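You operate a simulated robot arm through the tools that you are given. There is no shell and no other tool.

Carry out the task below with a simulated robot arm. There is one attempt and no reset: what you move stays moved.

## Task
Mix the yellow capsule for the seconds printed on it, then switch the mixer off.
Fine: press the button once, for one run; leave the capsule in and the hood open.

It is judged by the outcome, as a careful person would: the job done as asked, and still so three seconds after it is handed in. It fails if anything else is knocked over, pushed out of place, dropped, spilled or broken.

## Robot
A 6-joint arm with a four-finger gripper, fixed in place. Base frame: the origin is at the foot of the arm, x ahead of it, y to its left, z up. Readings come in m, degrees, newtons and seconds.
Its first joint turns from -166.0 to 166.0 degrees. Payload 3.43 kg.
The TCP is the grasp point between the finger pads, 0.03 m short of the fingertips. In the tool frame z runs along the fingers and y along their closing line. The gripper opens to 0.12 m. The gripper's body begins 0.085 m behind the TCP.
Orientation is that of the tool frame in the base frame, as a unit quaternion [w, x, y, z]. With the fingers straight down and closing along the base's y, the tool's x points along the base's -x, its y along +y and its z along -z.

## Interface
- The arm moves only by the tool step_arm. Its argument "increments" is a list of rows, each a list of 7 numbers: the opening, from 0 (shut) to 1 (fully open), then the shift along the tool's x, y, z in units of 30 mm (1.0 is 30 mm), then the turn, a rotation vector about the tool's x, y, z in units of 8 degrees (1.0 is 8 degrees). In form: [[jaw, x, y, z, rx, ry, rz], ...]. A call has 1 to 20 rows; each row shifts and turns the commanded pose from where the row before left it, along the tool's axes as they then stand. A call with a number of a shift or a turn outside -1 to 1 is refused whole. Rows are played at 5 a second. More than 0.05 m and 8.6 degrees between two rows, or a gripper value outside its range, and nothing of the call is played. A pose out of reach is approached as far as the arm can. The call stops where the force on the tool passes 60 N (or 10 N more than at its start, if that is more) or the arm is blocked; 0.2 s more then pass. The fingers move at their own pace and stop on an object; they squeeze with about 26 N. The grip force told is the motor's: it shows also when the fingers shut on nothing. Time passes only in rows, and 0.2 s behind the last, so rows that do not move let the fingers close. The reply holds the time, the measured pose of the TCP, the force on the tool along the base axes, the opening and the grip force, in the units named above and with some noise, with the torque about the TCP (base axes, N m) and any sound that the robot's microphone picked up.
- Cameras (640 x 400 px; columns grow to the right, rows downward): "scene" is fixed at [0.2175, 0.6524, 1.5803]; the picture's right is [-0.63, -0.77, 0.00], its down [-0.73, 0.60, -0.33] and it looks along [0.26, -0.21, -0.94] (base axes); focal length 292 px, centre (320, 200). "wrist" rides on the gripper at [0.071, -0.017, -0.121] in the tool frame; the picture's right is [0.23, 0.97, 0.00], its down [-0.81, 0.19, -0.55] and it looks along [-0.54, 0.13, 0.83] (tool axes); focal length 275 px, centre (320, 200).
- capture(camera): a new picture of that camera. It takes no simulated time.
- probe_pixels(camera, pixels): for up to 12 pixels [column, row] of the newest picture of that camera ("zoom" is the newest enlarged one), the place [x, y, z] in the base frame of the surface seen there, good to about 0.003 m. It takes no simulated time.
- inspect(camera, box): a new picture of the part [left, top, right, bottom] of that camera's present view, enlarged. It takes no simulated time.
- hand_in(): hands the job in; it is judged then, once.

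Leave the gripper open and the arm clear of the work at the hand-in unless told otherwise.

The tools are called after "Emit:" as name(argument=value, ...) on one line, values as JSON. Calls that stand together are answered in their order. step_arm: Moves the arm, as the interface text tells. Its arguments: {"type":"object","properties":{"increments":{"type":"array","items":{"type":"array","items":{"type":"number"}}}},"required":["increments"]} The other tools are called the same way: capture (camera) takes a picture; probe_pixels (camera, pixels) gives the place of the surface under pixels of a picture; inspect (camera, box) takes an enlarged picture of a part of a camera's view; hand_in () hands the job in.

At the start:

```text
time: 0.0
tcp_pos: [0.3576, 0.4547, 1.2043]
tool_rot: [0.0, -0.001, 1.0, 0.002]
wrist_force: [-0.1, 0.8, 0.3]
torque: [0.03, 0.01, -0.01]
opening: 0.12
finger_force: 0.1
```

scene: 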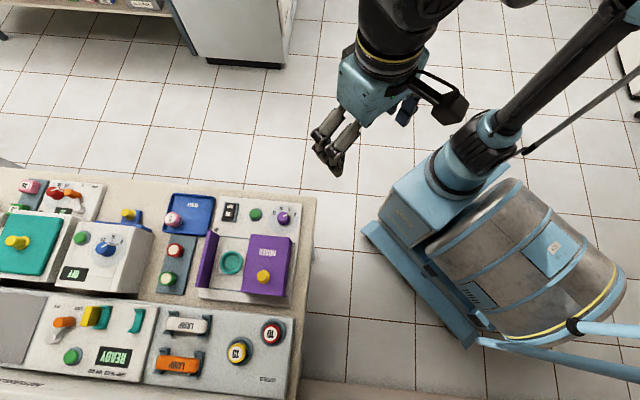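
wrist: 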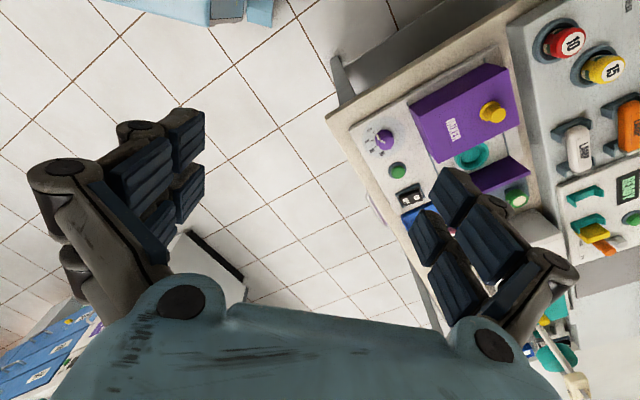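

I see a workbench with a purple "MIXER" unit (around pixel 245,255 in the scene picture), and capsules with the numbers 10 and 15 on the lower right panel. I'll enlarge these areas.

Emit:
inspect(camera="scene", box=[150, 180, 320, 300])

Emit:
inspect(camera="scene", box=[140, 290, 310, 400])

Emit:
inspect(camera="scene", box=[0, 170, 170, 290])

Emit:
inspect(camera="wrist", box=[340, 0, 640, 220])

```text
3.33 times, centred on (235, 240) of scene
```

zoom: 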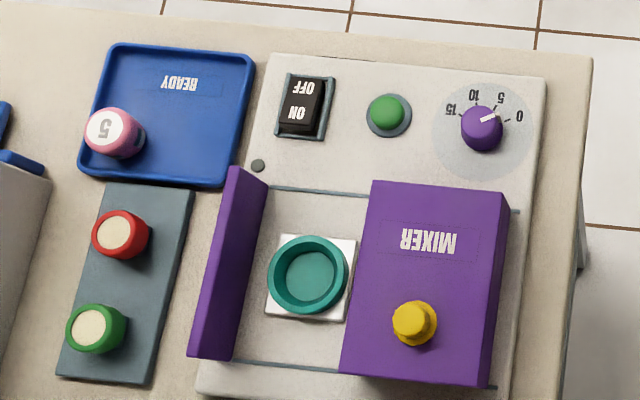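

```text
3.64 times, centred on (225, 345) of scene
```

zoom: 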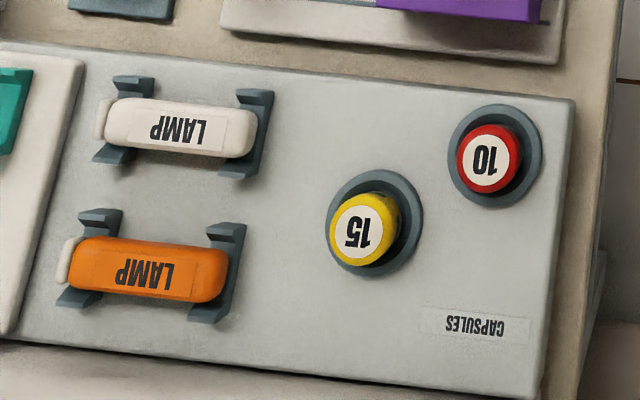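

```text
3.33 times, centred on (85, 230) of scene
```

zoom: 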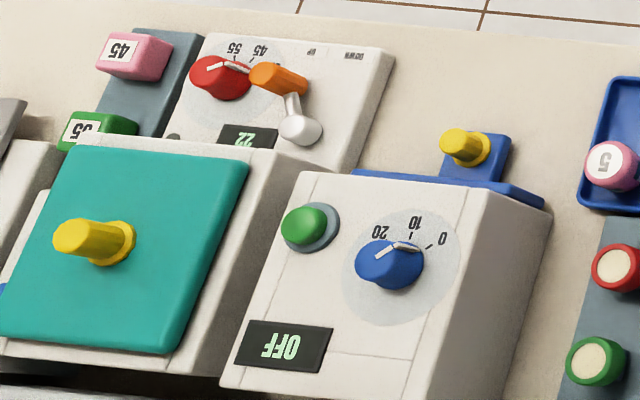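

```text
1.82 times, centred on (490, 110) of wrist
```

zoom: 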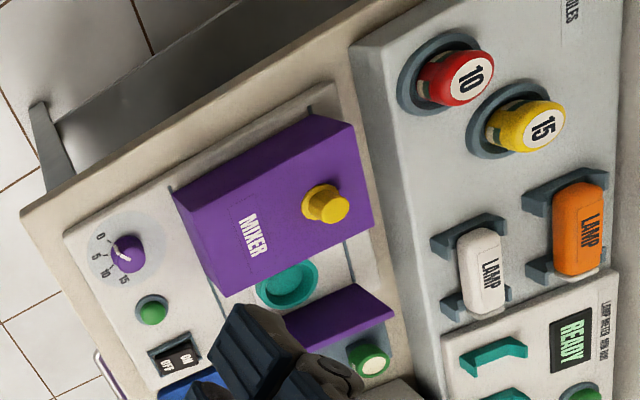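

The yellow capsule is printed 15. The mixer has a cup (teal), a sliding hood with a yellow knob, a dial 0/5/10/15, a green button and an OFF/ON rocker. I'll enlarge it again and measure those parts.

Emit:
inspect(camera="scene", box=[190, 190, 310, 310])

```text
3.33 times, centred on (250, 250) of scene
```

zoom: 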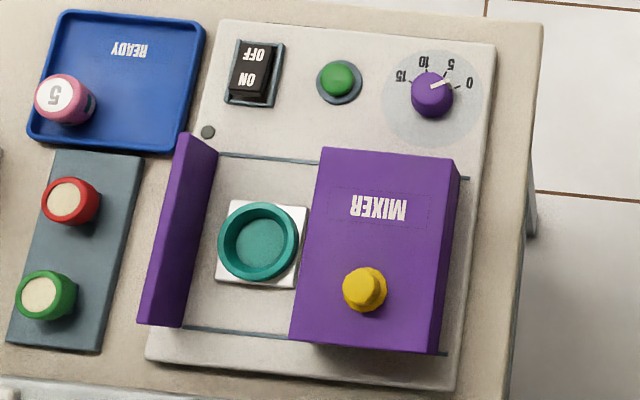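

Now I'll probe the key points in this zoom: rocker ends, button, dial, hood corners, knob, cup, wall and panel.

Emit:
probe_pixels(camera="zoom", pixels=[[255, 50], [245, 90], [338, 76], [430, 90], [325, 152], [450, 162], [295, 335], [435, 345], [365, 280], [355, 300], [258, 245], [300, 120]])

Emit:
probe_pixels(camera="zoom", pixels=[[185, 140], [213, 152], [146, 320], [178, 324], [222, 156], [315, 160], [190, 330], [440, 354], [468, 178], [208, 131], [232, 220], [290, 285]])

Emit:
probe_pixels(camera="zoom", pixels=[[225, 245], [293, 240], [260, 208], [258, 276], [265, 205], [430, 75], [432, 114], [410, 95], [452, 95], [440, 86], [450, 82], [330, 98]])

```text
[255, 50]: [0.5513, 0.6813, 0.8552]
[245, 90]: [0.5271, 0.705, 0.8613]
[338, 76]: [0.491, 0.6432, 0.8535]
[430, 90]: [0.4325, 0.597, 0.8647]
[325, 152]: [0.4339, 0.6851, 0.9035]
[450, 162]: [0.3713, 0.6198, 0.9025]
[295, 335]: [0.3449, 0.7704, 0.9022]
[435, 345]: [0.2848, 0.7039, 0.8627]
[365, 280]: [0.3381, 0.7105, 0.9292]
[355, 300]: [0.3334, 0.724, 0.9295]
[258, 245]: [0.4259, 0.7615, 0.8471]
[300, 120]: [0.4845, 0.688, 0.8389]
```

```text
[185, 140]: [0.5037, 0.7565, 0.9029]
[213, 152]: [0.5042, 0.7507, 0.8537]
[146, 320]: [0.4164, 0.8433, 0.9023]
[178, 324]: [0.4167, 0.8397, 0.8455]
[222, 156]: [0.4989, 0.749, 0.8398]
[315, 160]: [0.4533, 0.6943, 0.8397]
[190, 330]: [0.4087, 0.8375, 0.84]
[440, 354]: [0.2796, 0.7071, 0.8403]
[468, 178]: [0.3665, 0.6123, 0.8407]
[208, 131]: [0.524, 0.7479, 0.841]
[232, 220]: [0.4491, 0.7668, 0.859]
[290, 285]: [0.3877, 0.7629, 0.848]
```

```text
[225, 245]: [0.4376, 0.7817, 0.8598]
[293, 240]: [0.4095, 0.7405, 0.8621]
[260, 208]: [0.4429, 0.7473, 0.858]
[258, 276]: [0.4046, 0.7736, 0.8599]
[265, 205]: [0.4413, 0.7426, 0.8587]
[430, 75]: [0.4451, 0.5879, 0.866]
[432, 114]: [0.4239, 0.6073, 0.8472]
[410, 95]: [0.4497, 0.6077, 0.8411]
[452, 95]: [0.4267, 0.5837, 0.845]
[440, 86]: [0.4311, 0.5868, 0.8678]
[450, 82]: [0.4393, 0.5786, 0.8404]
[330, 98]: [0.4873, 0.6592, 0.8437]
```

Now the capsule area: I'll enlarge it and probe the yellow capsule, its holder and the panel slope.

Emit:
inspect(camera="scene", box=[200, 310, 300, 390])

```text
5.00 times, centred on (250, 350) of scene
```

zoom: 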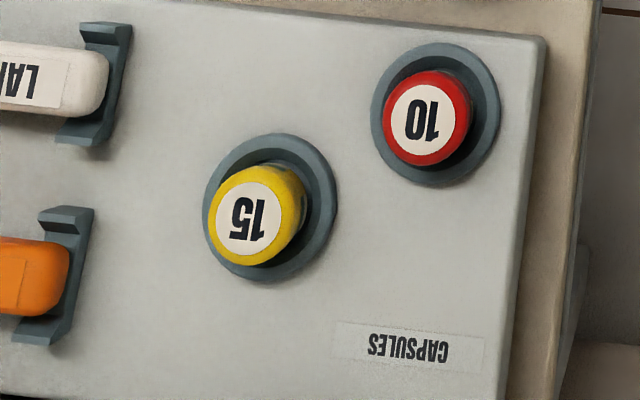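

Emit:
probe_pixels(camera="zoom", pixels=[[248, 218], [225, 220], [275, 215], [250, 190], [248, 245], [285, 180], [265, 145], [325, 200], [270, 272], [212, 200], [290, 300], [400, 250]])

Emit:
probe_pixels(camera="zoom", pixels=[[180, 150], [180, 350], [490, 350], [520, 60], [310, 100], [300, 215], [430, 118], [320, 220], [295, 190], [540, 30], [560, 30], [300, 245]])

```text
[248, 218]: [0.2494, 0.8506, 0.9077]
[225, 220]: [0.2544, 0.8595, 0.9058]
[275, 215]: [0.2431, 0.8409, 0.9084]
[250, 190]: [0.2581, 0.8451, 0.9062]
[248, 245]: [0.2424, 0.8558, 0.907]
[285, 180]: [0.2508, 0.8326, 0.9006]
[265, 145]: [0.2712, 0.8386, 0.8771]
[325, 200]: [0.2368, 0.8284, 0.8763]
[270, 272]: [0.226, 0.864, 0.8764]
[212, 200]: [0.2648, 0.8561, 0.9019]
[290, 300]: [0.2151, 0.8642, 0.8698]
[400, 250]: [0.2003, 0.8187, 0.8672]
```

```text
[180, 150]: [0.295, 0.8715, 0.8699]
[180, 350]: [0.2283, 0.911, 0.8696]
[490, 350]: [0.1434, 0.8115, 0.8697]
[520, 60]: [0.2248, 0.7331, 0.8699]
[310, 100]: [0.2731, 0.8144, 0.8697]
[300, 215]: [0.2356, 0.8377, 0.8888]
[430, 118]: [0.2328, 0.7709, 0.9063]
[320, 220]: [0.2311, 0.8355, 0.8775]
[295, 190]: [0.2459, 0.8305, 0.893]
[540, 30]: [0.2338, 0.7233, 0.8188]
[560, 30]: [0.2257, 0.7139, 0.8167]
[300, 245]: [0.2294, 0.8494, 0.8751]
```

The panels are flat (z about 0.870 at the capsules, 0.840 at the mixer). The hood slides along u≈(0.70,0.714) by about 0.096 m. First I'll turn the tool by 45.6° in place so that the fingers close across the slide direction.

Emit:
step_arm(increments=[[1, 0, 0, 0, 0, 0, -0.95], [1, 0, 0, 0, 0, 0, -0.95], [1, 0, 0, 0, 0, 0, -0.95], [1, 0, 0, 0, 0, 0, -0.95], [1, 0, 0, 0, 0, 0, -0.95], [1, 0, 0, 0, 0, 0, -0.95], [1, 0, 0, 0, 0, 0, 0]])

```text
time: 1.6
tcp_pos: [0.3433, 0.4525, 1.2097]
tool_rot: [0.006, -0.388, 0.922, -0.002]
wrist_force: [0.2, -0.4, -0.1]
torque: [-0.01, -0.01, -0.03]
opening: 0.1201
finger_force: 0.0
```

I'll let it settle for two still rows and look at both the reading and the wrist view.

Emit:
step_arm(increments=[[1, 0, 0, 0, 0, 0, 0], [1, 0, 0, 0, 0, 0, 0]])

Emit:
capture(camera="wrist")

```text
time: 2.2
tcp_pos: [0.3427, 0.4535, 1.2097]
tool_rot: [0.005, -0.388, 0.922, -0.002]
wrist_force: [0.8, 0.2, -0.1]
torque: [0.01, 0.01, 0.01]
opening: 0.1204
finger_force: 0.2
```

```text
taken
```

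wrist: 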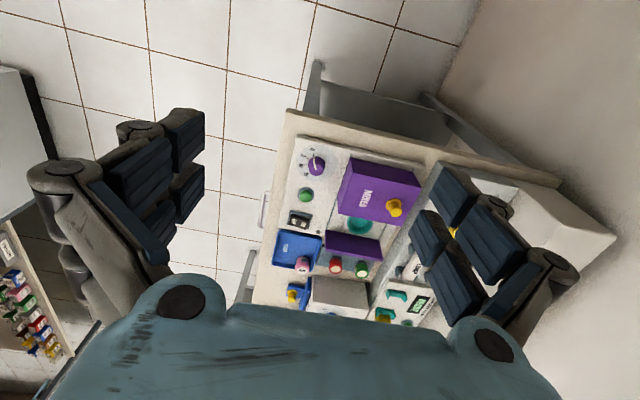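

The turn is right (tool y along (-0.716,0.70)). Next I'll move above the yellow capsule (0.249,0.851), stopping at z≈1.05, and look.

Emit:
step_arm(increments=[[1, -0.6075, 0.9575, 0.444, 0, 0, 0], [1, -0.6075, 0.9575, 0.444, 0, 0, 0], [1, -0.6075, 0.9575, 0.444, 0, 0, 0], [1, -0.6075, 0.9575, 0.444, 0, 0, 0], [1, -0.6075, 0.9575, 0.444, 0, 0, 0], [1, -0.6075, 0.9575, 0.444, 0, 0, 0], [1, -0.6075, 0.9575, 0.444, 0, 0, 0], [1, -0.6075, 0.9575, 0.444, 0, 0, 0], [1, -0.6075, 0.9575, 0.444, 0, 0, 0], [1, -0.6075, 0.9575, 0.444, 0, 0, 0], [1, -0.6075, 0.9575, 0.444, 0, 0, 0], [1, -0.6075, 0.9575, 0.444, 0, 0, 0], [1, 0, 0, 0, 0, 0, 0]])

Emit:
capture(camera="wrist")

Emit:
capture(camera="scene")

```text
time: 5.0
tcp_pos: [0.2537, 0.8529, 1.0468]
tool_rot: [0.005, -0.388, 0.922, -0.001]
wrist_force: [-0.8, -0.7, 0.1]
torque: [-0.01, 0.03, -0.02]
opening: 0.1199
finger_force: 0.1
```

```text
taken
```

wrist: 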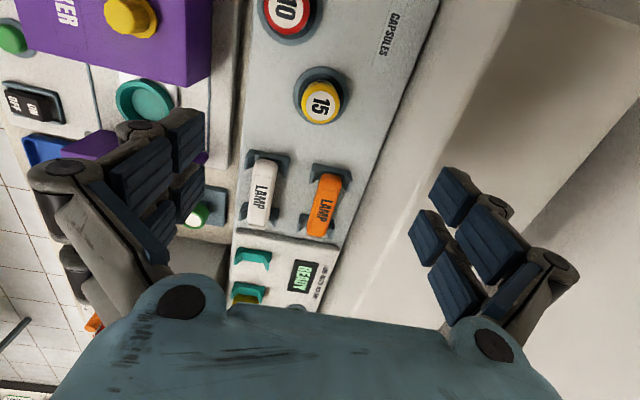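

```text
taken
```

scene: 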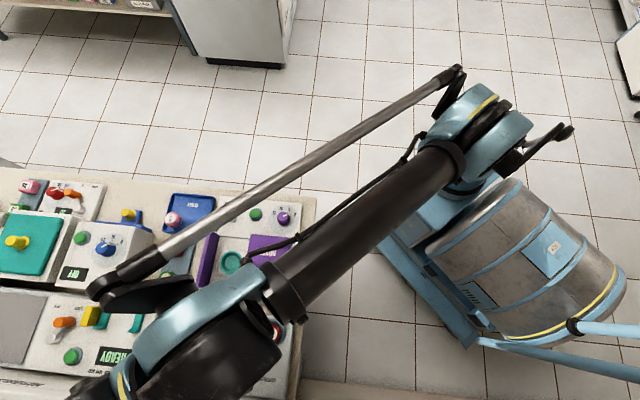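

The capsule is right under the tool, at wrist pixel (321,103). I'll enlarge it to centre exactly and check the mixer cup too.

Emit:
inspect(camera="wrist", box=[270, 60, 370, 140])

```text
5.00 times, centred on (320, 100) of wrist
```

zoom: 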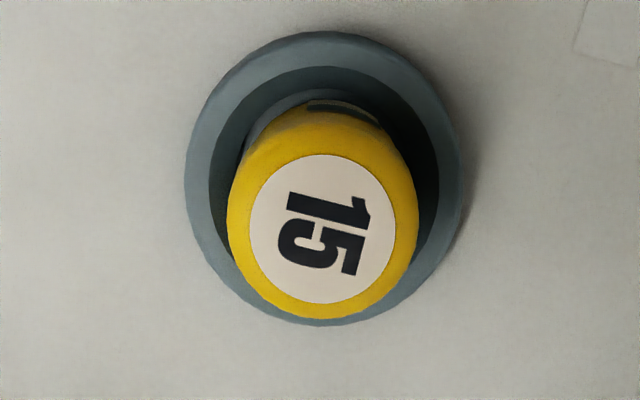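

Emit:
probe_pixels(camera="zoom", pixels=[[322, 230], [232, 235], [413, 235], [322, 162], [322, 310], [255, 228], [390, 228], [250, 130], [400, 160], [205, 180], [445, 180], [320, 45]])

Emit:
probe_pixels(camera="zoom", pixels=[[225, 150], [425, 150], [320, 85], [350, 106], [290, 110], [320, 115], [215, 240], [440, 240], [320, 322], [262, 160], [395, 180], [240, 190]])

```text
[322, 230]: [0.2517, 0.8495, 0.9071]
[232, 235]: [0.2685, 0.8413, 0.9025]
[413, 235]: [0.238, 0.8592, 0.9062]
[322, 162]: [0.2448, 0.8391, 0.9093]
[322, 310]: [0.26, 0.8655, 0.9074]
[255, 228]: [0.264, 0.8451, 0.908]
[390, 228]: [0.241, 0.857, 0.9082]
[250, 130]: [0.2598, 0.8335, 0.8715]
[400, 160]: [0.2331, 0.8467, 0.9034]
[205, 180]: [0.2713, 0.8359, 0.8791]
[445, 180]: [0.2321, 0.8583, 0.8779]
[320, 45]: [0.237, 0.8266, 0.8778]
```

```text
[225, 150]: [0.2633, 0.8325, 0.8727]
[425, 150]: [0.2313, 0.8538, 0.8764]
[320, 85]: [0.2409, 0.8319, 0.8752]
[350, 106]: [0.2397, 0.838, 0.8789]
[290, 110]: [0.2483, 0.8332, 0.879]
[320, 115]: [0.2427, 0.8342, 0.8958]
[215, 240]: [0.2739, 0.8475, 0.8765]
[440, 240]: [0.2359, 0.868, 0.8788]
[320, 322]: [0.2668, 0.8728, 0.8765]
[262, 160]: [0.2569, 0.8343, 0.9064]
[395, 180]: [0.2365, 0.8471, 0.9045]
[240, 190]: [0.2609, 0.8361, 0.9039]
```

The capsule's centre is about (0.251,0.850), top 0.908, holder rim 0.878. I'll partly close to 0.072 m, shift 4 mm along tool x and come down to TCP z≈0.912 (fingertips just above the holder rim).

Emit:
step_arm(increments=[[0.6, 0.133, 0, 0.5, 0, 0, 0], [0.6, 0, 0, 0.9, 0, 0, 0], [0.6, 0, 0, 0.9, 0, 0, 0], [0.6, 0, 0, 0.9, 0, 0, 0], [0.6, 0, 0, 0.9, 0, 0, 0], [0.6, 0, 0, 0.4, 0, 0, 0], [0.6, 0, 0, 0, 0, 0, 0]])

Emit:
capture(camera="wrist")

```text
time: 6.6
tcp_pos: [0.2502, 0.8477, 0.9142]
tool_rot: [0.005, -0.388, 0.922, -0.002]
wrist_force: [0.5, 0.5, 0.2]
torque: [0.03, -0.06, 0.02]
opening: 0.0722
finger_force: 0.2
```

```text
taken
```

wrist: 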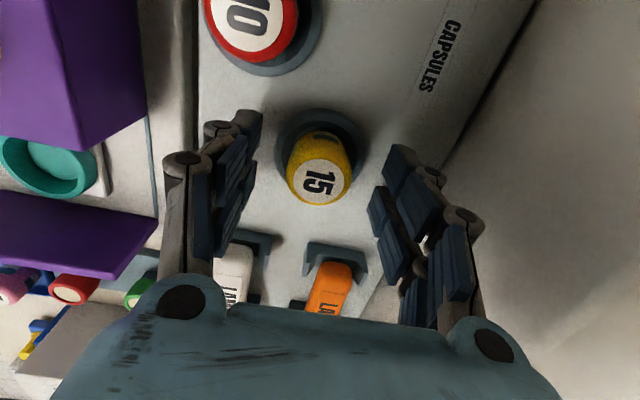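

The fingers straddle the capsule (pixel 318,180). I'll nudge 2 mm along u, 2.5 mm down and close on it.

Emit:
step_arm(increments=[[0.6, -0.06, 0, 0.085, 0, 0, 0], [0.45, 0, 0, 0, 0, 0, 0], [0.35, 0, 0, 0, 0, 0, 0], [0.2, 0, 0, 0, 0, 0, 0], [0.1, 0, 0, 0, 0, 0, 0], [0.1, 0, 0, 0, 0, 0, 0]])

Emit:
capture(camera="wrist")

```text
time: 8.0
tcp_pos: [0.2528, 0.8504, 0.9109]
tool_rot: [0.004, -0.387, 0.922, -0.002]
wrist_force: [0.6, -1.0, -1.8]
torque: [-0.01, -0.03, 0.02]
opening: 0.0334
finger_force: 26.6
```

```text
taken
```

wrist: 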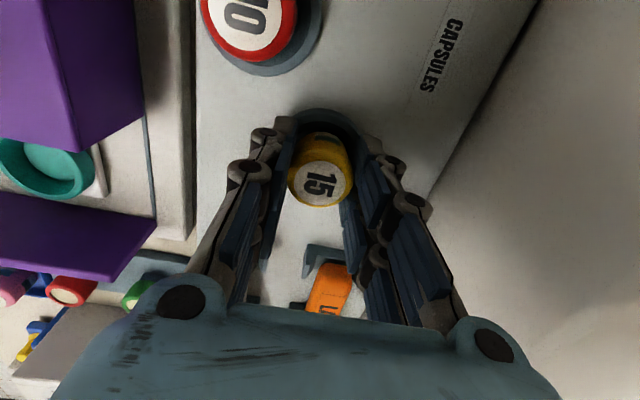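

The grip holds (opening 0.0334, 26.6 N). I'll lift straight up 0.1 m, gently at first.

Emit:
step_arm(increments=[[0.1, 0, 0, -0.3, 0, 0, 0], [0.1, 0, 0, -0.7, 0, 0, 0], [0.1, 0, 0, -0.9, 0, 0, 0], [0.1, 0, 0, -0.9, 0, 0, 0], [0.1, 0, 0, -0.6, 0, 0, 0], [0.1, 0, 0, 0, 0, 0, 0]])

Emit:
capture(camera="wrist")

```text
time: 9.4
tcp_pos: [0.2473, 0.8469, 1.0144]
tool_rot: [0.006, -0.388, 0.922, -0.002]
wrist_force: [0.8, -0.4, 1.3]
torque: [-0.01, -0.01, 0.02]
opening: 0.0331
finger_force: 25.8
```

```text
taken
```

wrist: 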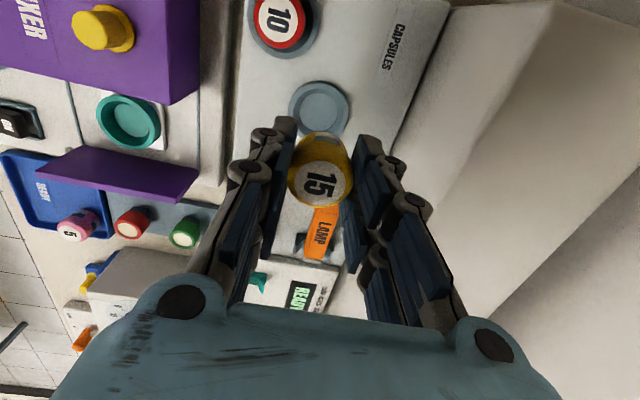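

The capsule is lifted. Now I'll measure the cup at wrist pixel (130,122) and the held capsule (320,180) precisely.

Emit:
inspect(camera="wrist", box=[80, 80, 180, 160])

Emit:
probe_pixels(camera="wrist", pixels=[[320, 182], [296, 182], [344, 182], [320, 160], [320, 203]])

```text
5.00 times, centred on (130, 120) of wrist
```

zoom: 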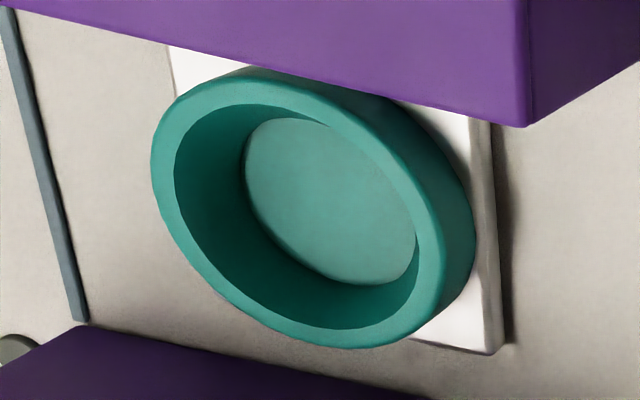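

```text
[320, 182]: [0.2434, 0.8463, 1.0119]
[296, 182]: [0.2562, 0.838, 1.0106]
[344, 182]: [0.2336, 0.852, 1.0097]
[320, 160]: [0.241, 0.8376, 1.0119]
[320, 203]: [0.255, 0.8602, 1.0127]
```

Emit:
probe_pixels(camera="zoom", pixels=[[163, 165], [430, 268], [250, 95], [355, 338], [380, 155], [225, 280], [330, 200], [280, 130], [380, 270], [250, 200], [340, 110], [270, 315]])

```text
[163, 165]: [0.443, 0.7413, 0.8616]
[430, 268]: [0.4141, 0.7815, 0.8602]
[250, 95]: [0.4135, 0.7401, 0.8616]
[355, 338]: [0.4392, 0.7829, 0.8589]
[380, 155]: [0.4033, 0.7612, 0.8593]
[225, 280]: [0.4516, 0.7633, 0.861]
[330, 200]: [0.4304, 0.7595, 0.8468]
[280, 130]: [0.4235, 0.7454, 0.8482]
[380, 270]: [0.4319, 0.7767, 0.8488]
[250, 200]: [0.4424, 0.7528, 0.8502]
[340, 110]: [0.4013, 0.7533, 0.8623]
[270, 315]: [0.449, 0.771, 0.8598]
```

The cup's centre is about (0.4265,0.7617), rim 0.861, floor 0.847. I'll carry the capsule over it at the present height (bottom ≈0.975, well above hood and wall).

Emit:
step_arm(increments=[[0.1, -0.268, -0.782, 0, 0, 0, 0], [0.1, -0.268, -0.782, 0, 0, 0, 0], [0.1, -0.268, -0.782, 0, 0, 0, 0], [0.1, -0.268, -0.782, 0, 0, 0, 0], [0.1, -0.268, -0.782, 0, 0, 0, 0], [0.1, -0.268, -0.782, 0, 0, 0, 0], [0.1, -0.268, -0.782, 0, 0, 0, 0], [0.1, -0.268, -0.782, 0, 0, 0, 0], [0.1, 0, 0, 0, 0, 0, 0], [0.1, 0, 0, 0, 0, 0, 0]])

Emit:
capture(camera="wrist")

```text
time: 11.6
tcp_pos: [0.4284, 0.7638, 1.016]
tool_rot: [0.005, -0.387, 0.922, -0.002]
wrist_force: [-0.2, -0.1, -0.2]
torque: [-0.03, 0.04, -0.02]
opening: 0.0335
finger_force: 26.1
```

```text
taken
```

wrist: 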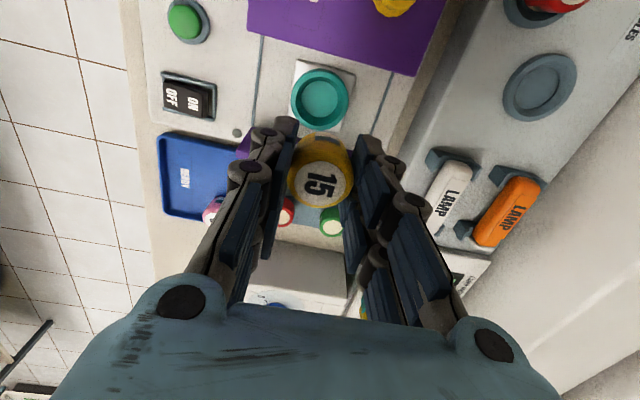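

The capsule hangs above the cup (320,98). I'll re-measure the cup from here for the final centring.

Emit:
inspect(camera="wrist", box=[270, 60, 370, 140])

```text
5.00 times, centred on (320, 100) of wrist
```

zoom: 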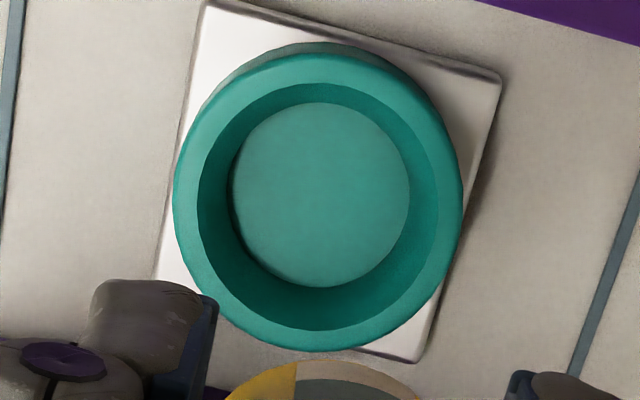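

Emit:
probe_pixels(camera="zoom", pixels=[[186, 205], [449, 205], [317, 70], [317, 340], [224, 110], [411, 110], [224, 300], [411, 300], [240, 195], [402, 195], [321, 115], [321, 275]])

Emit:
probe_pixels(camera="wrist", pixels=[[320, 182], [296, 182], [344, 182], [320, 160], [320, 203]])

```text
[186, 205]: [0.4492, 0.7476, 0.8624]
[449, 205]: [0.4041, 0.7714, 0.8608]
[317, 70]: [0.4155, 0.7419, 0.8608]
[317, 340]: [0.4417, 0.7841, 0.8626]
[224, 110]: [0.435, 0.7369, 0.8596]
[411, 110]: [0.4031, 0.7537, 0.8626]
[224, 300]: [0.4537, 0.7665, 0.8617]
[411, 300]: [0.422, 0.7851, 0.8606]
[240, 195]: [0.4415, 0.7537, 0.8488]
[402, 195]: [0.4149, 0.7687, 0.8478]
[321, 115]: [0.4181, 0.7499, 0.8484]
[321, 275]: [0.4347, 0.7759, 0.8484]
```

```text
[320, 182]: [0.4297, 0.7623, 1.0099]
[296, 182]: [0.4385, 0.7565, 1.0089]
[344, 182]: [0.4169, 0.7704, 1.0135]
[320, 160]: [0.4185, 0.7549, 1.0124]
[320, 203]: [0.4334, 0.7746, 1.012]
```

The cup centre is (0.4278,0.7613) and the cup is funnel-shaped. I'll correct ~2 mm and come down to TCP z≈0.925 to check.

Emit:
step_arm(increments=[[0.1, 0.057, -0.07, 0.5, 0, 0, 0], [0.1, 0, 0, 0.8, 0, 0, 0], [0.1, 0, 0, 0.8, 0, 0, 0], [0.1, 0, 0, 0.6, 0, 0, 0], [0.1, 0, 0, 0.3, 0, 0, 0], [0.1, 0, 0, 0, 0, 0, 0], [0.1, 0, 0, 0, 0, 0, 0]])

Emit:
capture(camera="wrist")

Emit:
capture(camera="scene")

```text
time: 13.2
tcp_pos: [0.4321, 0.7581, 0.9233]
tool_rot: [0.006, -0.387, 0.922, -0.002]
wrist_force: [-0.1, -0.2, -0.8]
torque: [0.02, -0.02, 0.0]
opening: 0.0331
finger_force: 25.5
```

```text
taken
```

wrist: 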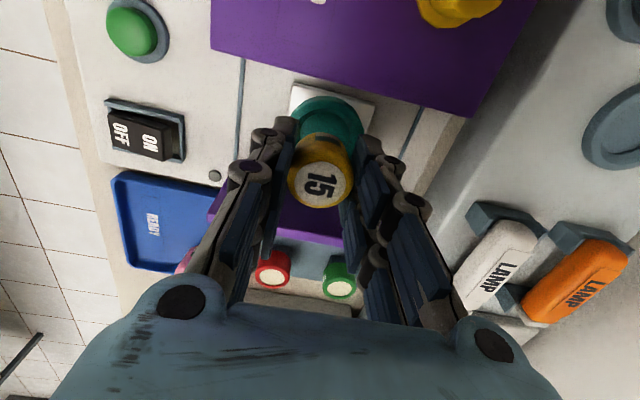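

```text
taken
```

scene: 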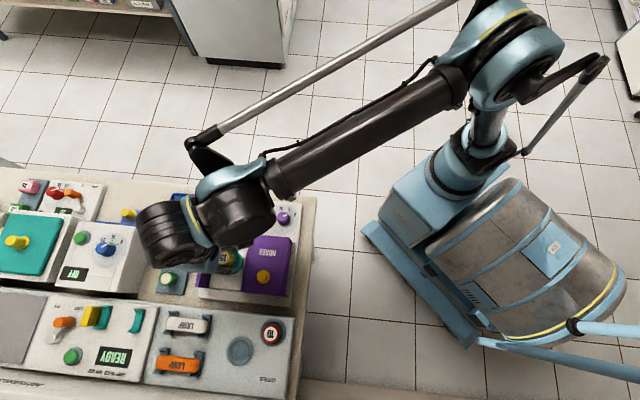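

The reading says (0.4321,0.7581), a few mm off. I'll hold still for a reading and enlarge to see the cup relative to the capsule.

Emit:
step_arm(increments=[[0.1, 0, 0, 0, 0, 0, 0]])

Emit:
inspect(camera="wrist", box=[260, 70, 380, 166])

```text
time: 13.6
tcp_pos: [0.4311, 0.7593, 0.9239]
tool_rot: [0.005, -0.389, 0.921, -0.002]
wrist_force: [0.9, -0.2, 0.1]
torque: [0.0, 0.01, 0.04]
opening: 0.0331
finger_force: 26.1
```

```text
4.17 times, centred on (320, 118) of wrist
```

zoom: 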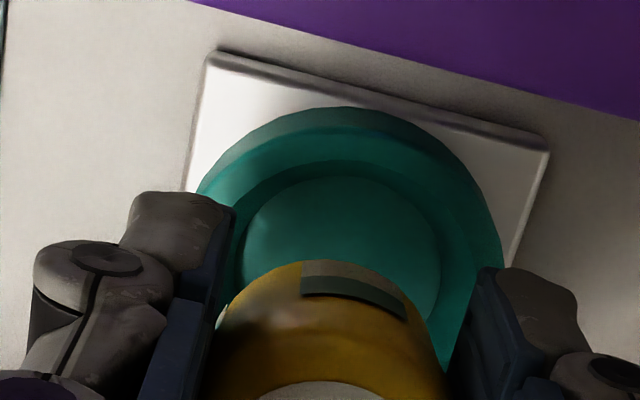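

Both picture and reading show the cup about 3.5 mm further along +v. I'll correct by that without lowering and check again.

Emit:
step_arm(increments=[[0.1, 0.027, 0.12, 0, 0, 0, 0], [0.1, 0, 0, 0, 0, 0, 0], [0.1, 0, 0, 0, 0, 0, 0]])

Emit:
inspect(camera="wrist", box=[260, 70, 380, 166])

```text
time: 14.4
tcp_pos: [0.4276, 0.7611, 0.9239]
tool_rot: [0.005, -0.388, 0.922, -0.001]
wrist_force: [0.3, -0.9, 1.0]
torque: [0.03, 0.01, 0.0]
opening: 0.0326
finger_force: 26.1
```

```text
4.17 times, centred on (320, 118) of wrist
```

zoom: 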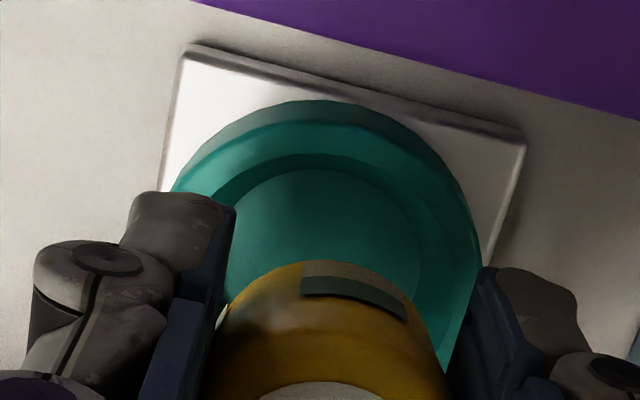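

Centred within about 1 mm now. I'll lower slowly to TCP z≈0.895, so the fingertips stay just above the rim (0.861) and the capsule's foot enters the cup.

Emit:
step_arm(increments=[[0.1, 0.03, 0.01, 0.25, 0, 0, 0], [0.1, 0, 0, 0.25, 0, 0, 0], [0.1, 0, 0, 0.25, 0, 0, 0], [0.1, 0, 0, 0.2, 0, 0, 0], [0.1, 0, 0, 0, 0, 0, 0], [0.1, 0, 0, 0, 0, 0, 0]])

Emit:
capture(camera="wrist")

Emit:
inspect(camera="wrist", box=[260, 90, 380, 220])

```text
time: 15.8
tcp_pos: [0.4268, 0.7621, 0.8979]
tool_rot: [0.006, -0.389, 0.921, -0.001]
wrist_force: [0.3, -0.3, -1.1]
torque: [0.0, 0.01, 0.02]
opening: 0.0327
finger_force: 25.8
```

```text
taken
```

wrist: 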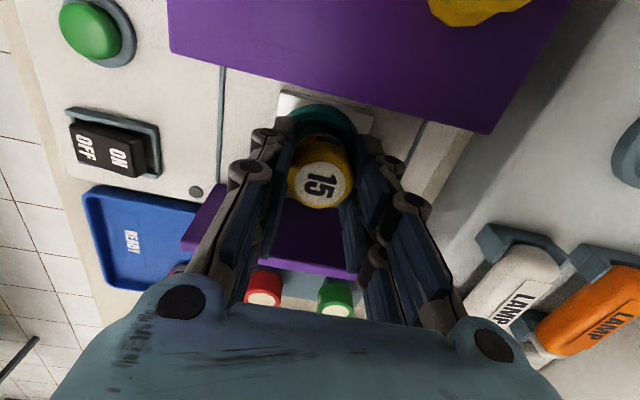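

```text
3.08 times, centred on (320, 155) of wrist
```

zoom: 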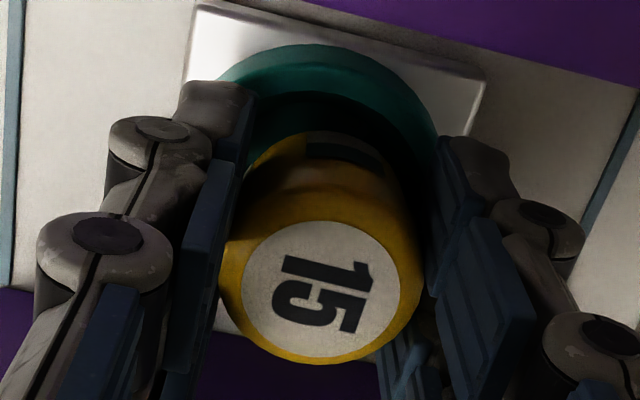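

Still centred to within ~1.5 mm. I'll nudge 1 mm along +v and lower 4 mm more, watching the force.

Emit:
step_arm(increments=[[0.1, 0, 0.035, 0, 0, 0, 0], [0.1, 0, 0, 0.13, 0, 0, 0], [0.1, 0, 0, 0, 0, 0, 0], [0.1, 0, 0, 0, 0, 0, 0]])

Emit:
inspect(camera="wrist", box=[260, 90, 380, 220])

```text
time: 16.8
tcp_pos: [0.4253, 0.7624, 0.8927]
tool_rot: [0.006, -0.388, 0.922, -0.002]
wrist_force: [6.5, -7.3, 2.7]
torque: [-0.21, -0.19, 0.01]
opening: 0.0328
finger_force: 26.3
```

```text
3.08 times, centred on (320, 155) of wrist
```

zoom: 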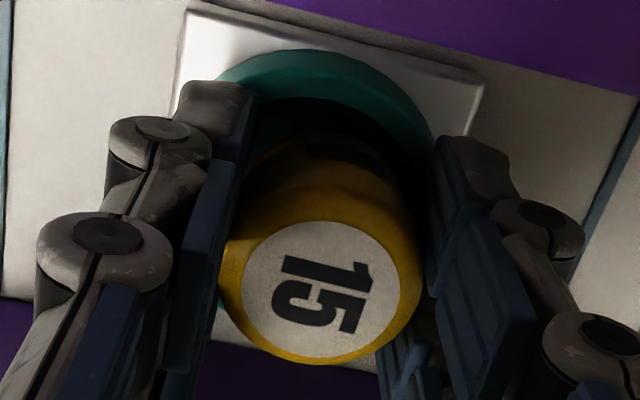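

The side force (≈10 N toward -v) says the capsule's foot touches the cup wall on the +v side. I'll move back 1.5 mm to -v.

Emit:
step_arm(increments=[[0.1, 0, -0.05, 0, 0, 0, 0], [0.1, 0, 0, 0, 0, 0, 0], [0.1, 0, 0, 0, 0, 0, 0]])

```text
time: 17.6
tcp_pos: [0.4268, 0.7631, 0.8924]
tool_rot: [0.005, -0.388, 0.922, -0.001]
wrist_force: [0.6, -0.1, -0.2]
torque: [-0.04, -0.04, 0.0]
opening: 0.0329
finger_force: 26.1
```

Force is gone, so the capsule hangs free inside the cup's mouth. I'll open the fingers gradually so it settles into the funnel.

Emit:
step_arm(increments=[[0.28, 0, 0, 0, 0, 0, 0], [0.3, 0, 0, 0, 0, 0, 0], [0.34, 0, 0, 0, 0, 0, 0], [0.4, 0, 0, 0, 0, 0, 0], [0.5, 0, 0, 0, 0, 0, 0], [0.6, 0, 0, 0, 0, 0, 0], [0.6, 0, 0, 0, 0, 0, 0]])

Emit:
capture(camera="wrist")

Emit:
inspect(camera="wrist", box=[260, 90, 380, 220])

```text
time: 19.2
tcp_pos: [0.4275, 0.7627, 0.8931]
tool_rot: [0.005, -0.387, 0.922, -0.001]
wrist_force: [0.0, 0.1, -0.8]
torque: [0.02, 0.02, 0.0]
opening: 0.0722
finger_force: 0.0
```

```text
taken
```

wrist: 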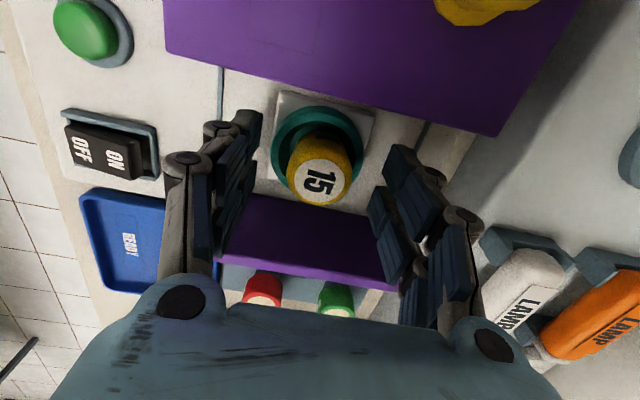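

```text
3.08 times, centred on (320, 155) of wrist
```

zoom: 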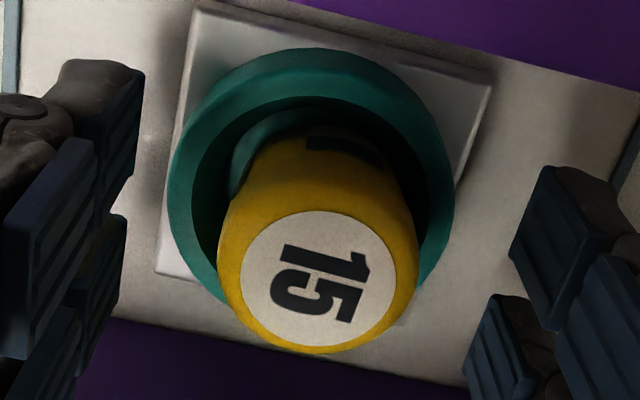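

The capsule stands in the cup; I'll probe its top to check height and tilt.

Emit:
probe_pixels(camera="zoom", pixels=[[318, 280], [255, 275], [385, 280], [318, 222], [318, 338], [228, 275], [413, 290], [320, 345]])

```text
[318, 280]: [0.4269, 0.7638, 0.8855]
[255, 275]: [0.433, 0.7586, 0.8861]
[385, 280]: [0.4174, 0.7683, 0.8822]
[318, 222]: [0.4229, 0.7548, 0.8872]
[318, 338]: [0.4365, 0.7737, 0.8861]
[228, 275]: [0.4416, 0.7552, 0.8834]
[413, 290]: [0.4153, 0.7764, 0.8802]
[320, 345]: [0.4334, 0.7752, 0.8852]
```

Top at ≈0.885, level: it is seated. I'll rise straight up 0.12 m and move over the hood knob (about (0.337,0.715)), then look.

Emit:
step_arm(increments=[[0.6, 0, 0, -0.5, 0, 0, 0], [0.6, 0, 0, -0.9, 0, 0, 0], [0.6, 0, 0, -0.9, 0, 0, 0], [0.6, 0, 0, -0.9, 0, 0, 0], [0.6, 0, 0, -0.9, 0, 0, 0], [0.6, 0.8, 0.26, 0, 0, 0, 0], [0.6, 0.8, 0.26, 0, 0, 0, 0], [0.6, 0.8, 0.26, 0, 0, 0, 0], [0.6, 0.8, 0.26, 0, 0, 0, 0], [0.6, 0, 0, 0, 0, 0, 0], [0.6, 0, 0, 0, 0, 0, 0]])

Emit:
capture(camera="wrist")

Emit:
capture(camera="scene")

```text
time: 21.6
tcp_pos: [0.3371, 0.7148, 1.0145]
tool_rot: [0.006, -0.387, 0.922, -0.002]
wrist_force: [0.2, 0.0, -0.4]
torque: [0.0, 0.01, 0.0]
opening: 0.072
finger_force: 0.1
```

```text
taken
```

wrist: 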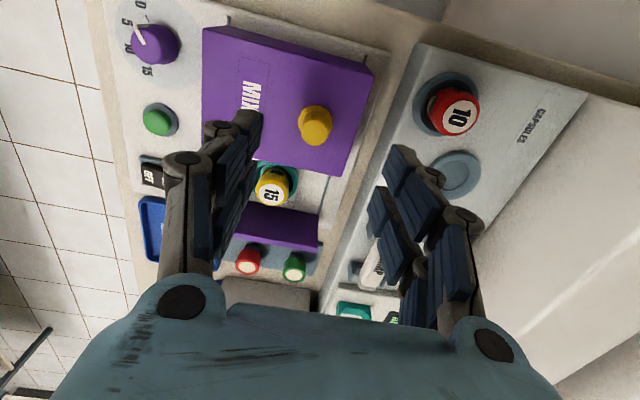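

```text
taken
```

scene: 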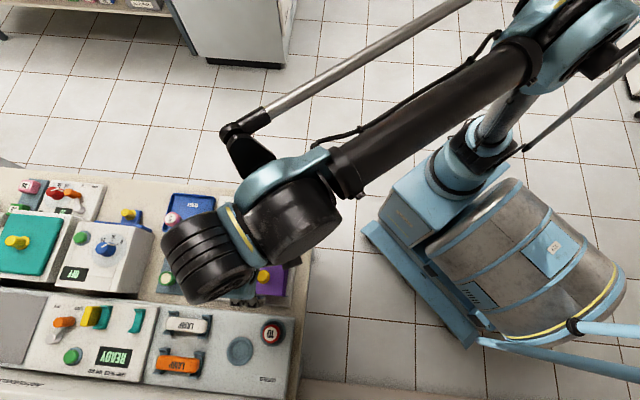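

The knob shows at wrist pixel (316,125), with the dial at (155,43). I'll enlarge both.

Emit:
inspect(camera="wrist", box=[270, 85, 370, 165])

Emit:
probe_pixels(camera="wrist", pixels=[[318, 120], [307, 122], [326, 122], [318, 112], [318, 130], [303, 130], [330, 130], [315, 142]])

Emit:
inspect(camera="wrist", box=[105, 0, 205, 80])

```text
5.00 times, centred on (320, 125) of wrist
```

zoom: 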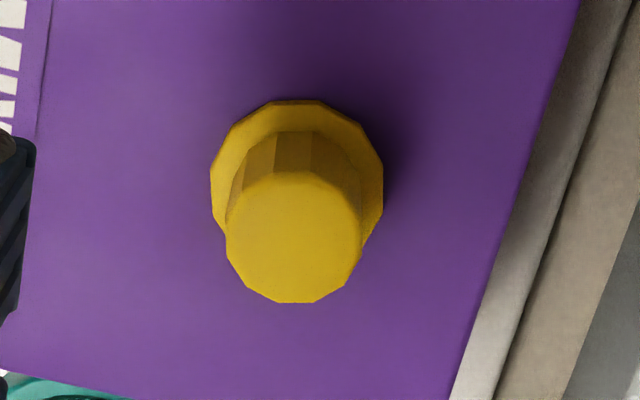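

```text
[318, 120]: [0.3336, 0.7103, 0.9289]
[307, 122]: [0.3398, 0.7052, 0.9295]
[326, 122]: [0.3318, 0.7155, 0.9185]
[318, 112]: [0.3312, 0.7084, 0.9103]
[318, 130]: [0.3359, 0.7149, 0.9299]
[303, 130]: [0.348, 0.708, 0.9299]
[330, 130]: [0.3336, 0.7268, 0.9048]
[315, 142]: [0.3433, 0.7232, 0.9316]
```

```text
5.00 times, centred on (155, 40) of wrist
```

zoom: 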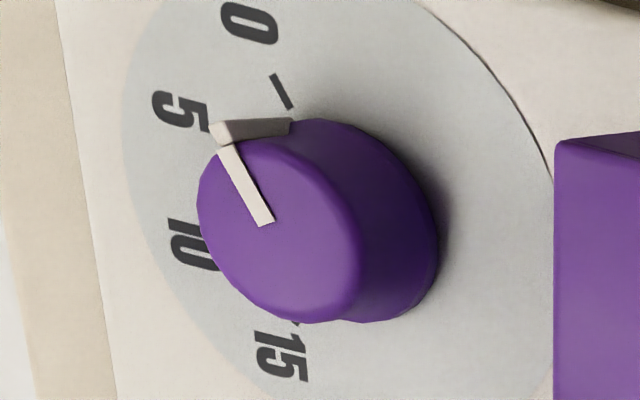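

The knob is 20 mm across, centre ≈(0.339,0.7145), top 0.930; the dial pointer currently reads about 5. I'll come down over the knob to TCP z≈0.940 and close on it.

Emit:
step_arm(increments=[[0.6, -0.04, -0.05, 0.6, 0, 0, 0], [0.6, 0, 0, 0.8, 0, 0, 0], [0.6, 0, 0, 0.7, 0, 0, 0], [0.6, 0, 0, 0.35, 0, 0, 0], [0.6, 0, 0, 0, 0, 0, 0], [0.6, 0, 0, 0, 0, 0, 0]])

Emit:
capture(camera="wrist")

```text
time: 23.0
tcp_pos: [0.3388, 0.715, 0.9414]
tool_rot: [0.005, -0.388, 0.922, -0.002]
wrist_force: [0.4, 0.8, -0.3]
torque: [-0.02, -0.02, -0.01]
opening: 0.072
finger_force: 0.0
```

```text
taken
```

wrist: 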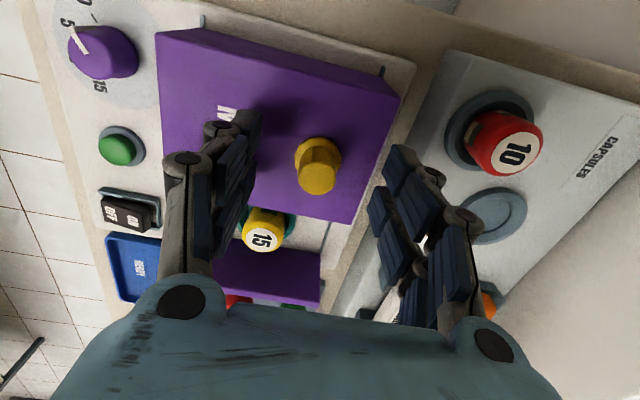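

The knob sits between the fingers. I'll close gradually on it.

Emit:
step_arm(increments=[[0.45, 0, 0, 0, 0, 0, 0], [0.3, 0, 0, 0, 0, 0, 0], [0.2, 0, 0, 0, 0, 0, 0], [0.1, 0, 0, 0, 0, 0, 0], [0.05, 0, 0, 0, 0, 0, 0], [0.0, 0, 0, 0, 0, 0, 0]])

```text
time: 24.4
tcp_pos: [0.3401, 0.7135, 0.9408]
tool_rot: [0.006, -0.387, 0.922, -0.002]
wrist_force: [14.6, -13.5, -7.8]
torque: [-0.27, -0.32, -0.1]
opening: 0.0197
finger_force: 45.2
```

Gripped (0.0197 m), but with ~20 N side force toward -v; the knob lies slightly off. I'll shift 2 mm to -v to relieve it.

Emit:
step_arm(increments=[[0.0, 0, -0.05, 0, 0, 0, 0], [0.0, 0, -0.02, 0, 0, 0, 0], [0.0, 0, 0, 0, 0, 0, 0]])

```text
time: 25.2
tcp_pos: [0.3409, 0.7134, 0.9419]
tool_rot: [0.005, -0.387, 0.922, -0.002]
wrist_force: [5.9, -6.5, -18.3]
torque: [-0.13, 0.02, -0.01]
opening: 0.0193
finger_force: 45.4
```

Side force is down; now a downward pull of 18 N on the tool. I'll lower 1.5 mm and shift 1 mm more to settle it.

Emit:
step_arm(increments=[[0.05, 0, -0.025, 0.05, 0, 0, 0], [0.05, 0, 0, 0, 0, 0, 0], [0.05, 0, 0, 0, 0, 0, 0]])

```text
time: 26.0
tcp_pos: [0.3407, 0.7141, 0.9405]
tool_rot: [0.006, -0.387, 0.922, -0.002]
wrist_force: [-3.4, 3.6, 8.8]
torque: [0.1, 0.29, 0.02]
opening: 0.0197
finger_force: 45.2
```

Forces are small now. I'll start sliding the hood along +u (tool -x) 30 mm and watch the force.

Emit:
step_arm(increments=[[0.05, -0.2, 0, 0, 0, 0, 0], [0.05, -0.2, 0, 0, 0, 0, 0], [0.05, -0.2, 0, 0, 0, 0, 0], [0.05, -0.2, 0, 0, 0, 0, 0], [0.05, -0.2, 0, 0, 0, 0, 0]])

Emit:
capture(camera="wrist")

```text
time: 27.2
tcp_pos: [0.3603, 0.7339, 0.9424]
tool_rot: [0.006, -0.388, 0.922, -0.001]
wrist_force: [-10.8, 10.8, 42.3]
torque: [0.44, 0.31, 0.05]
opening: 0.0194
finger_force: 44.8
```

```text
taken
```

wrist: 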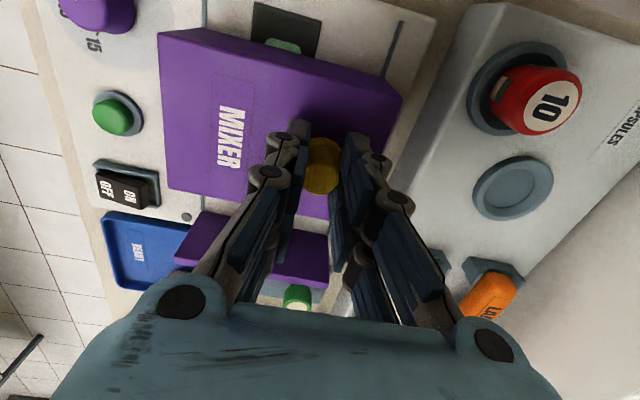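

The hood slides (its left edge moved and a small display behind it is uncovered at (285,40)). The tool presses down with 42 N, so I'll ease up 2 mm and 1 mm toward +v, then go on.

Emit:
step_arm(increments=[[0.05, 0, 0.03, -0.07, 0, 0, 0], [0.05, 0, 0, 0, 0, 0, 0]])

```text
time: 27.8
tcp_pos: [0.3601, 0.734, 0.9417]
tool_rot: [0.006, -0.387, 0.922, -0.003]
wrist_force: [-1.4, 1.2, -1.3]
torque: [0.58, -0.31, -0.02]
opening: 0.0195
finger_force: 45.1
```

Forces are near zero. Continue sliding another 27 mm with a slight compensation for drift.

Emit:
step_arm(increments=[[0.05, -0.225, 0.006, -0.014, 0, 0, 0], [0.05, -0.225, 0.006, -0.014, 0, 0, 0], [0.05, -0.225, 0.006, -0.014, 0, 0, 0], [0.05, -0.225, 0.006, -0.014, 0, 0, 0], [0.05, 0, 0, 0, 0, 0, 0]])

```text
time: 29.0
tcp_pos: [0.3811, 0.7564, 0.9431]
tool_rot: [0.006, -0.387, 0.922, -0.003]
wrist_force: [29.5, -29.1, -41.1]
torque: [-0.59, -0.48, -0.12]
opening: 0.0193
finger_force: 45.1
```

Overcompensated: 41 N toward -v and 41 N down. I'll relieve with 2.7 mm toward -v and 2.2 mm down.

Emit:
step_arm(increments=[[0.05, 0, -0.05, 0.04, 0, 0, 0], [0.05, 0, -0.03, 0.035, 0, 0, 0], [0.05, 0, 0, 0, 0, 0, 0]])

Emit:
capture(camera="wrist")

```text
time: 29.8
tcp_pos: [0.3799, 0.7528, 0.9416]
tool_rot: [0.005, -0.388, 0.922, -0.001]
wrist_force: [0.8, -0.5, 20.2]
torque: [-0.46, 0.65, 0.05]
opening: 0.0194
finger_force: 45.2
```

```text
taken
```

wrist: 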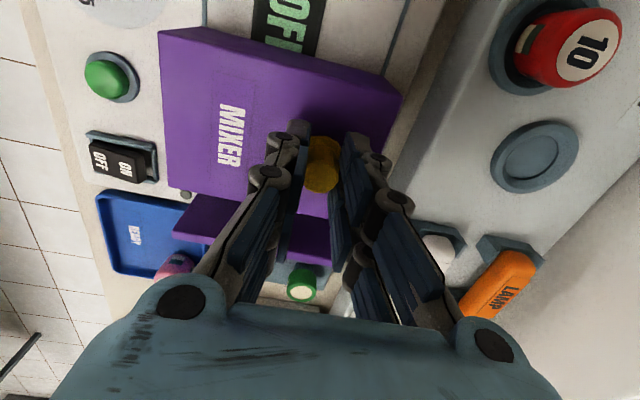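

The hood is over half-way; the display behind it reads OFF. I'll ease up 1 mm and slide 20 mm more.

Emit:
step_arm(increments=[[0.05, 0, 0, -0.03, 0, 0, 0], [0.05, -0.2, 0, 0, 0, 0, 0], [0.05, -0.2, 0, 0, 0, 0, 0], [0.05, -0.27, 0, 0, 0, 0, 0], [0.05, 0, 0, 0, 0, 0, 0]])

```text
time: 31.0
tcp_pos: [0.3965, 0.7679, 0.9423]
tool_rot: [0.006, -0.387, 0.922, -0.002]
wrist_force: [-7.4, 6.6, -32.4]
torque: [0.57, -0.04, -0.05]
opening: 0.0195
finger_force: 45.1
```

Progress 0.0775 m; I'll relieve the 32 N pull by lowering 1.7 mm, then slide on in small steps toward the wall.

Emit:
step_arm(increments=[[0.05, 0, 0.02, 0.05, 0, 0, 0], [0.05, -0.2, 0, 0, 0, 0, 0], [0.05, -0.17, 0, 0, 0, 0, 0], [0.05, 0, 0, 0, 0, 0, 0]])

Emit:
capture(camera="wrist")

```text
time: 32.0
tcp_pos: [0.4022, 0.7757, 0.943]
tool_rot: [0.006, -0.386, 0.922, -0.002]
wrist_force: [10.4, -8.8, 6.3]
torque: [-0.77, 0.1, -0.09]
opening: 0.0192
finger_force: 44.8
```

```text
taken
```

wrist: 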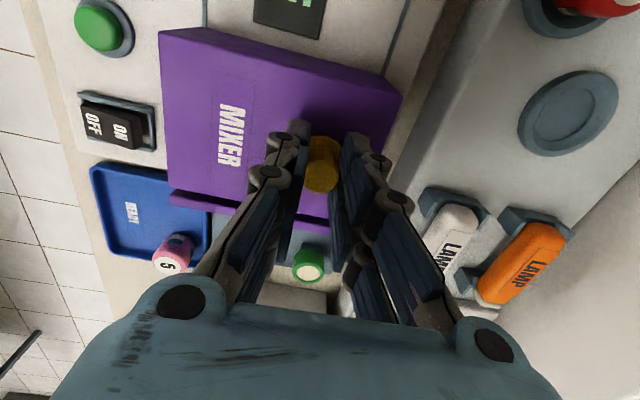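

The hood edge is almost at the wall (8–9 mm left). I'll continue in 3 mm steps.

Emit:
step_arm(increments=[[0.05, -0.1, -0.02, 0.01, 0, 0, 0], [0.05, -0.1, 0, 0, 0, 0, 0], [0.05, -0.1, 0, 0, 0, 0, 0], [0.05, 0, 0, 0, 0, 0, 0]])

Emit:
inspect(camera="wrist", box=[150, 130, 350, 260])

```text
time: 33.0
tcp_pos: [0.4084, 0.7808, 0.942]
tool_rot: [0.004, -0.389, 0.921, -0.001]
wrist_force: [-14.9, -26.7, 3.5]
torque: [-0.83, 0.62, 0.04]
opening: 0.0191
finger_force: 45.1
```

```text
3.08 times, centred on (250, 195) of wrist
```

zoom: 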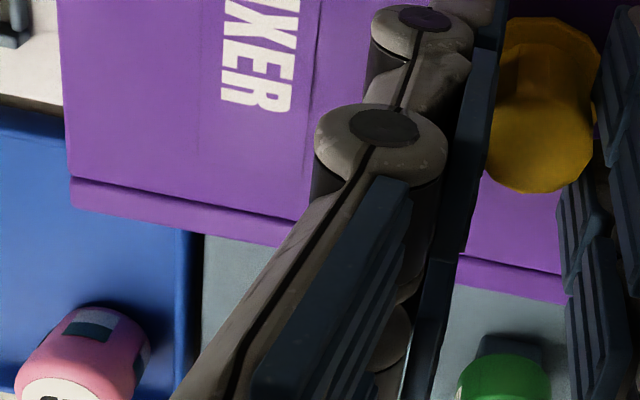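

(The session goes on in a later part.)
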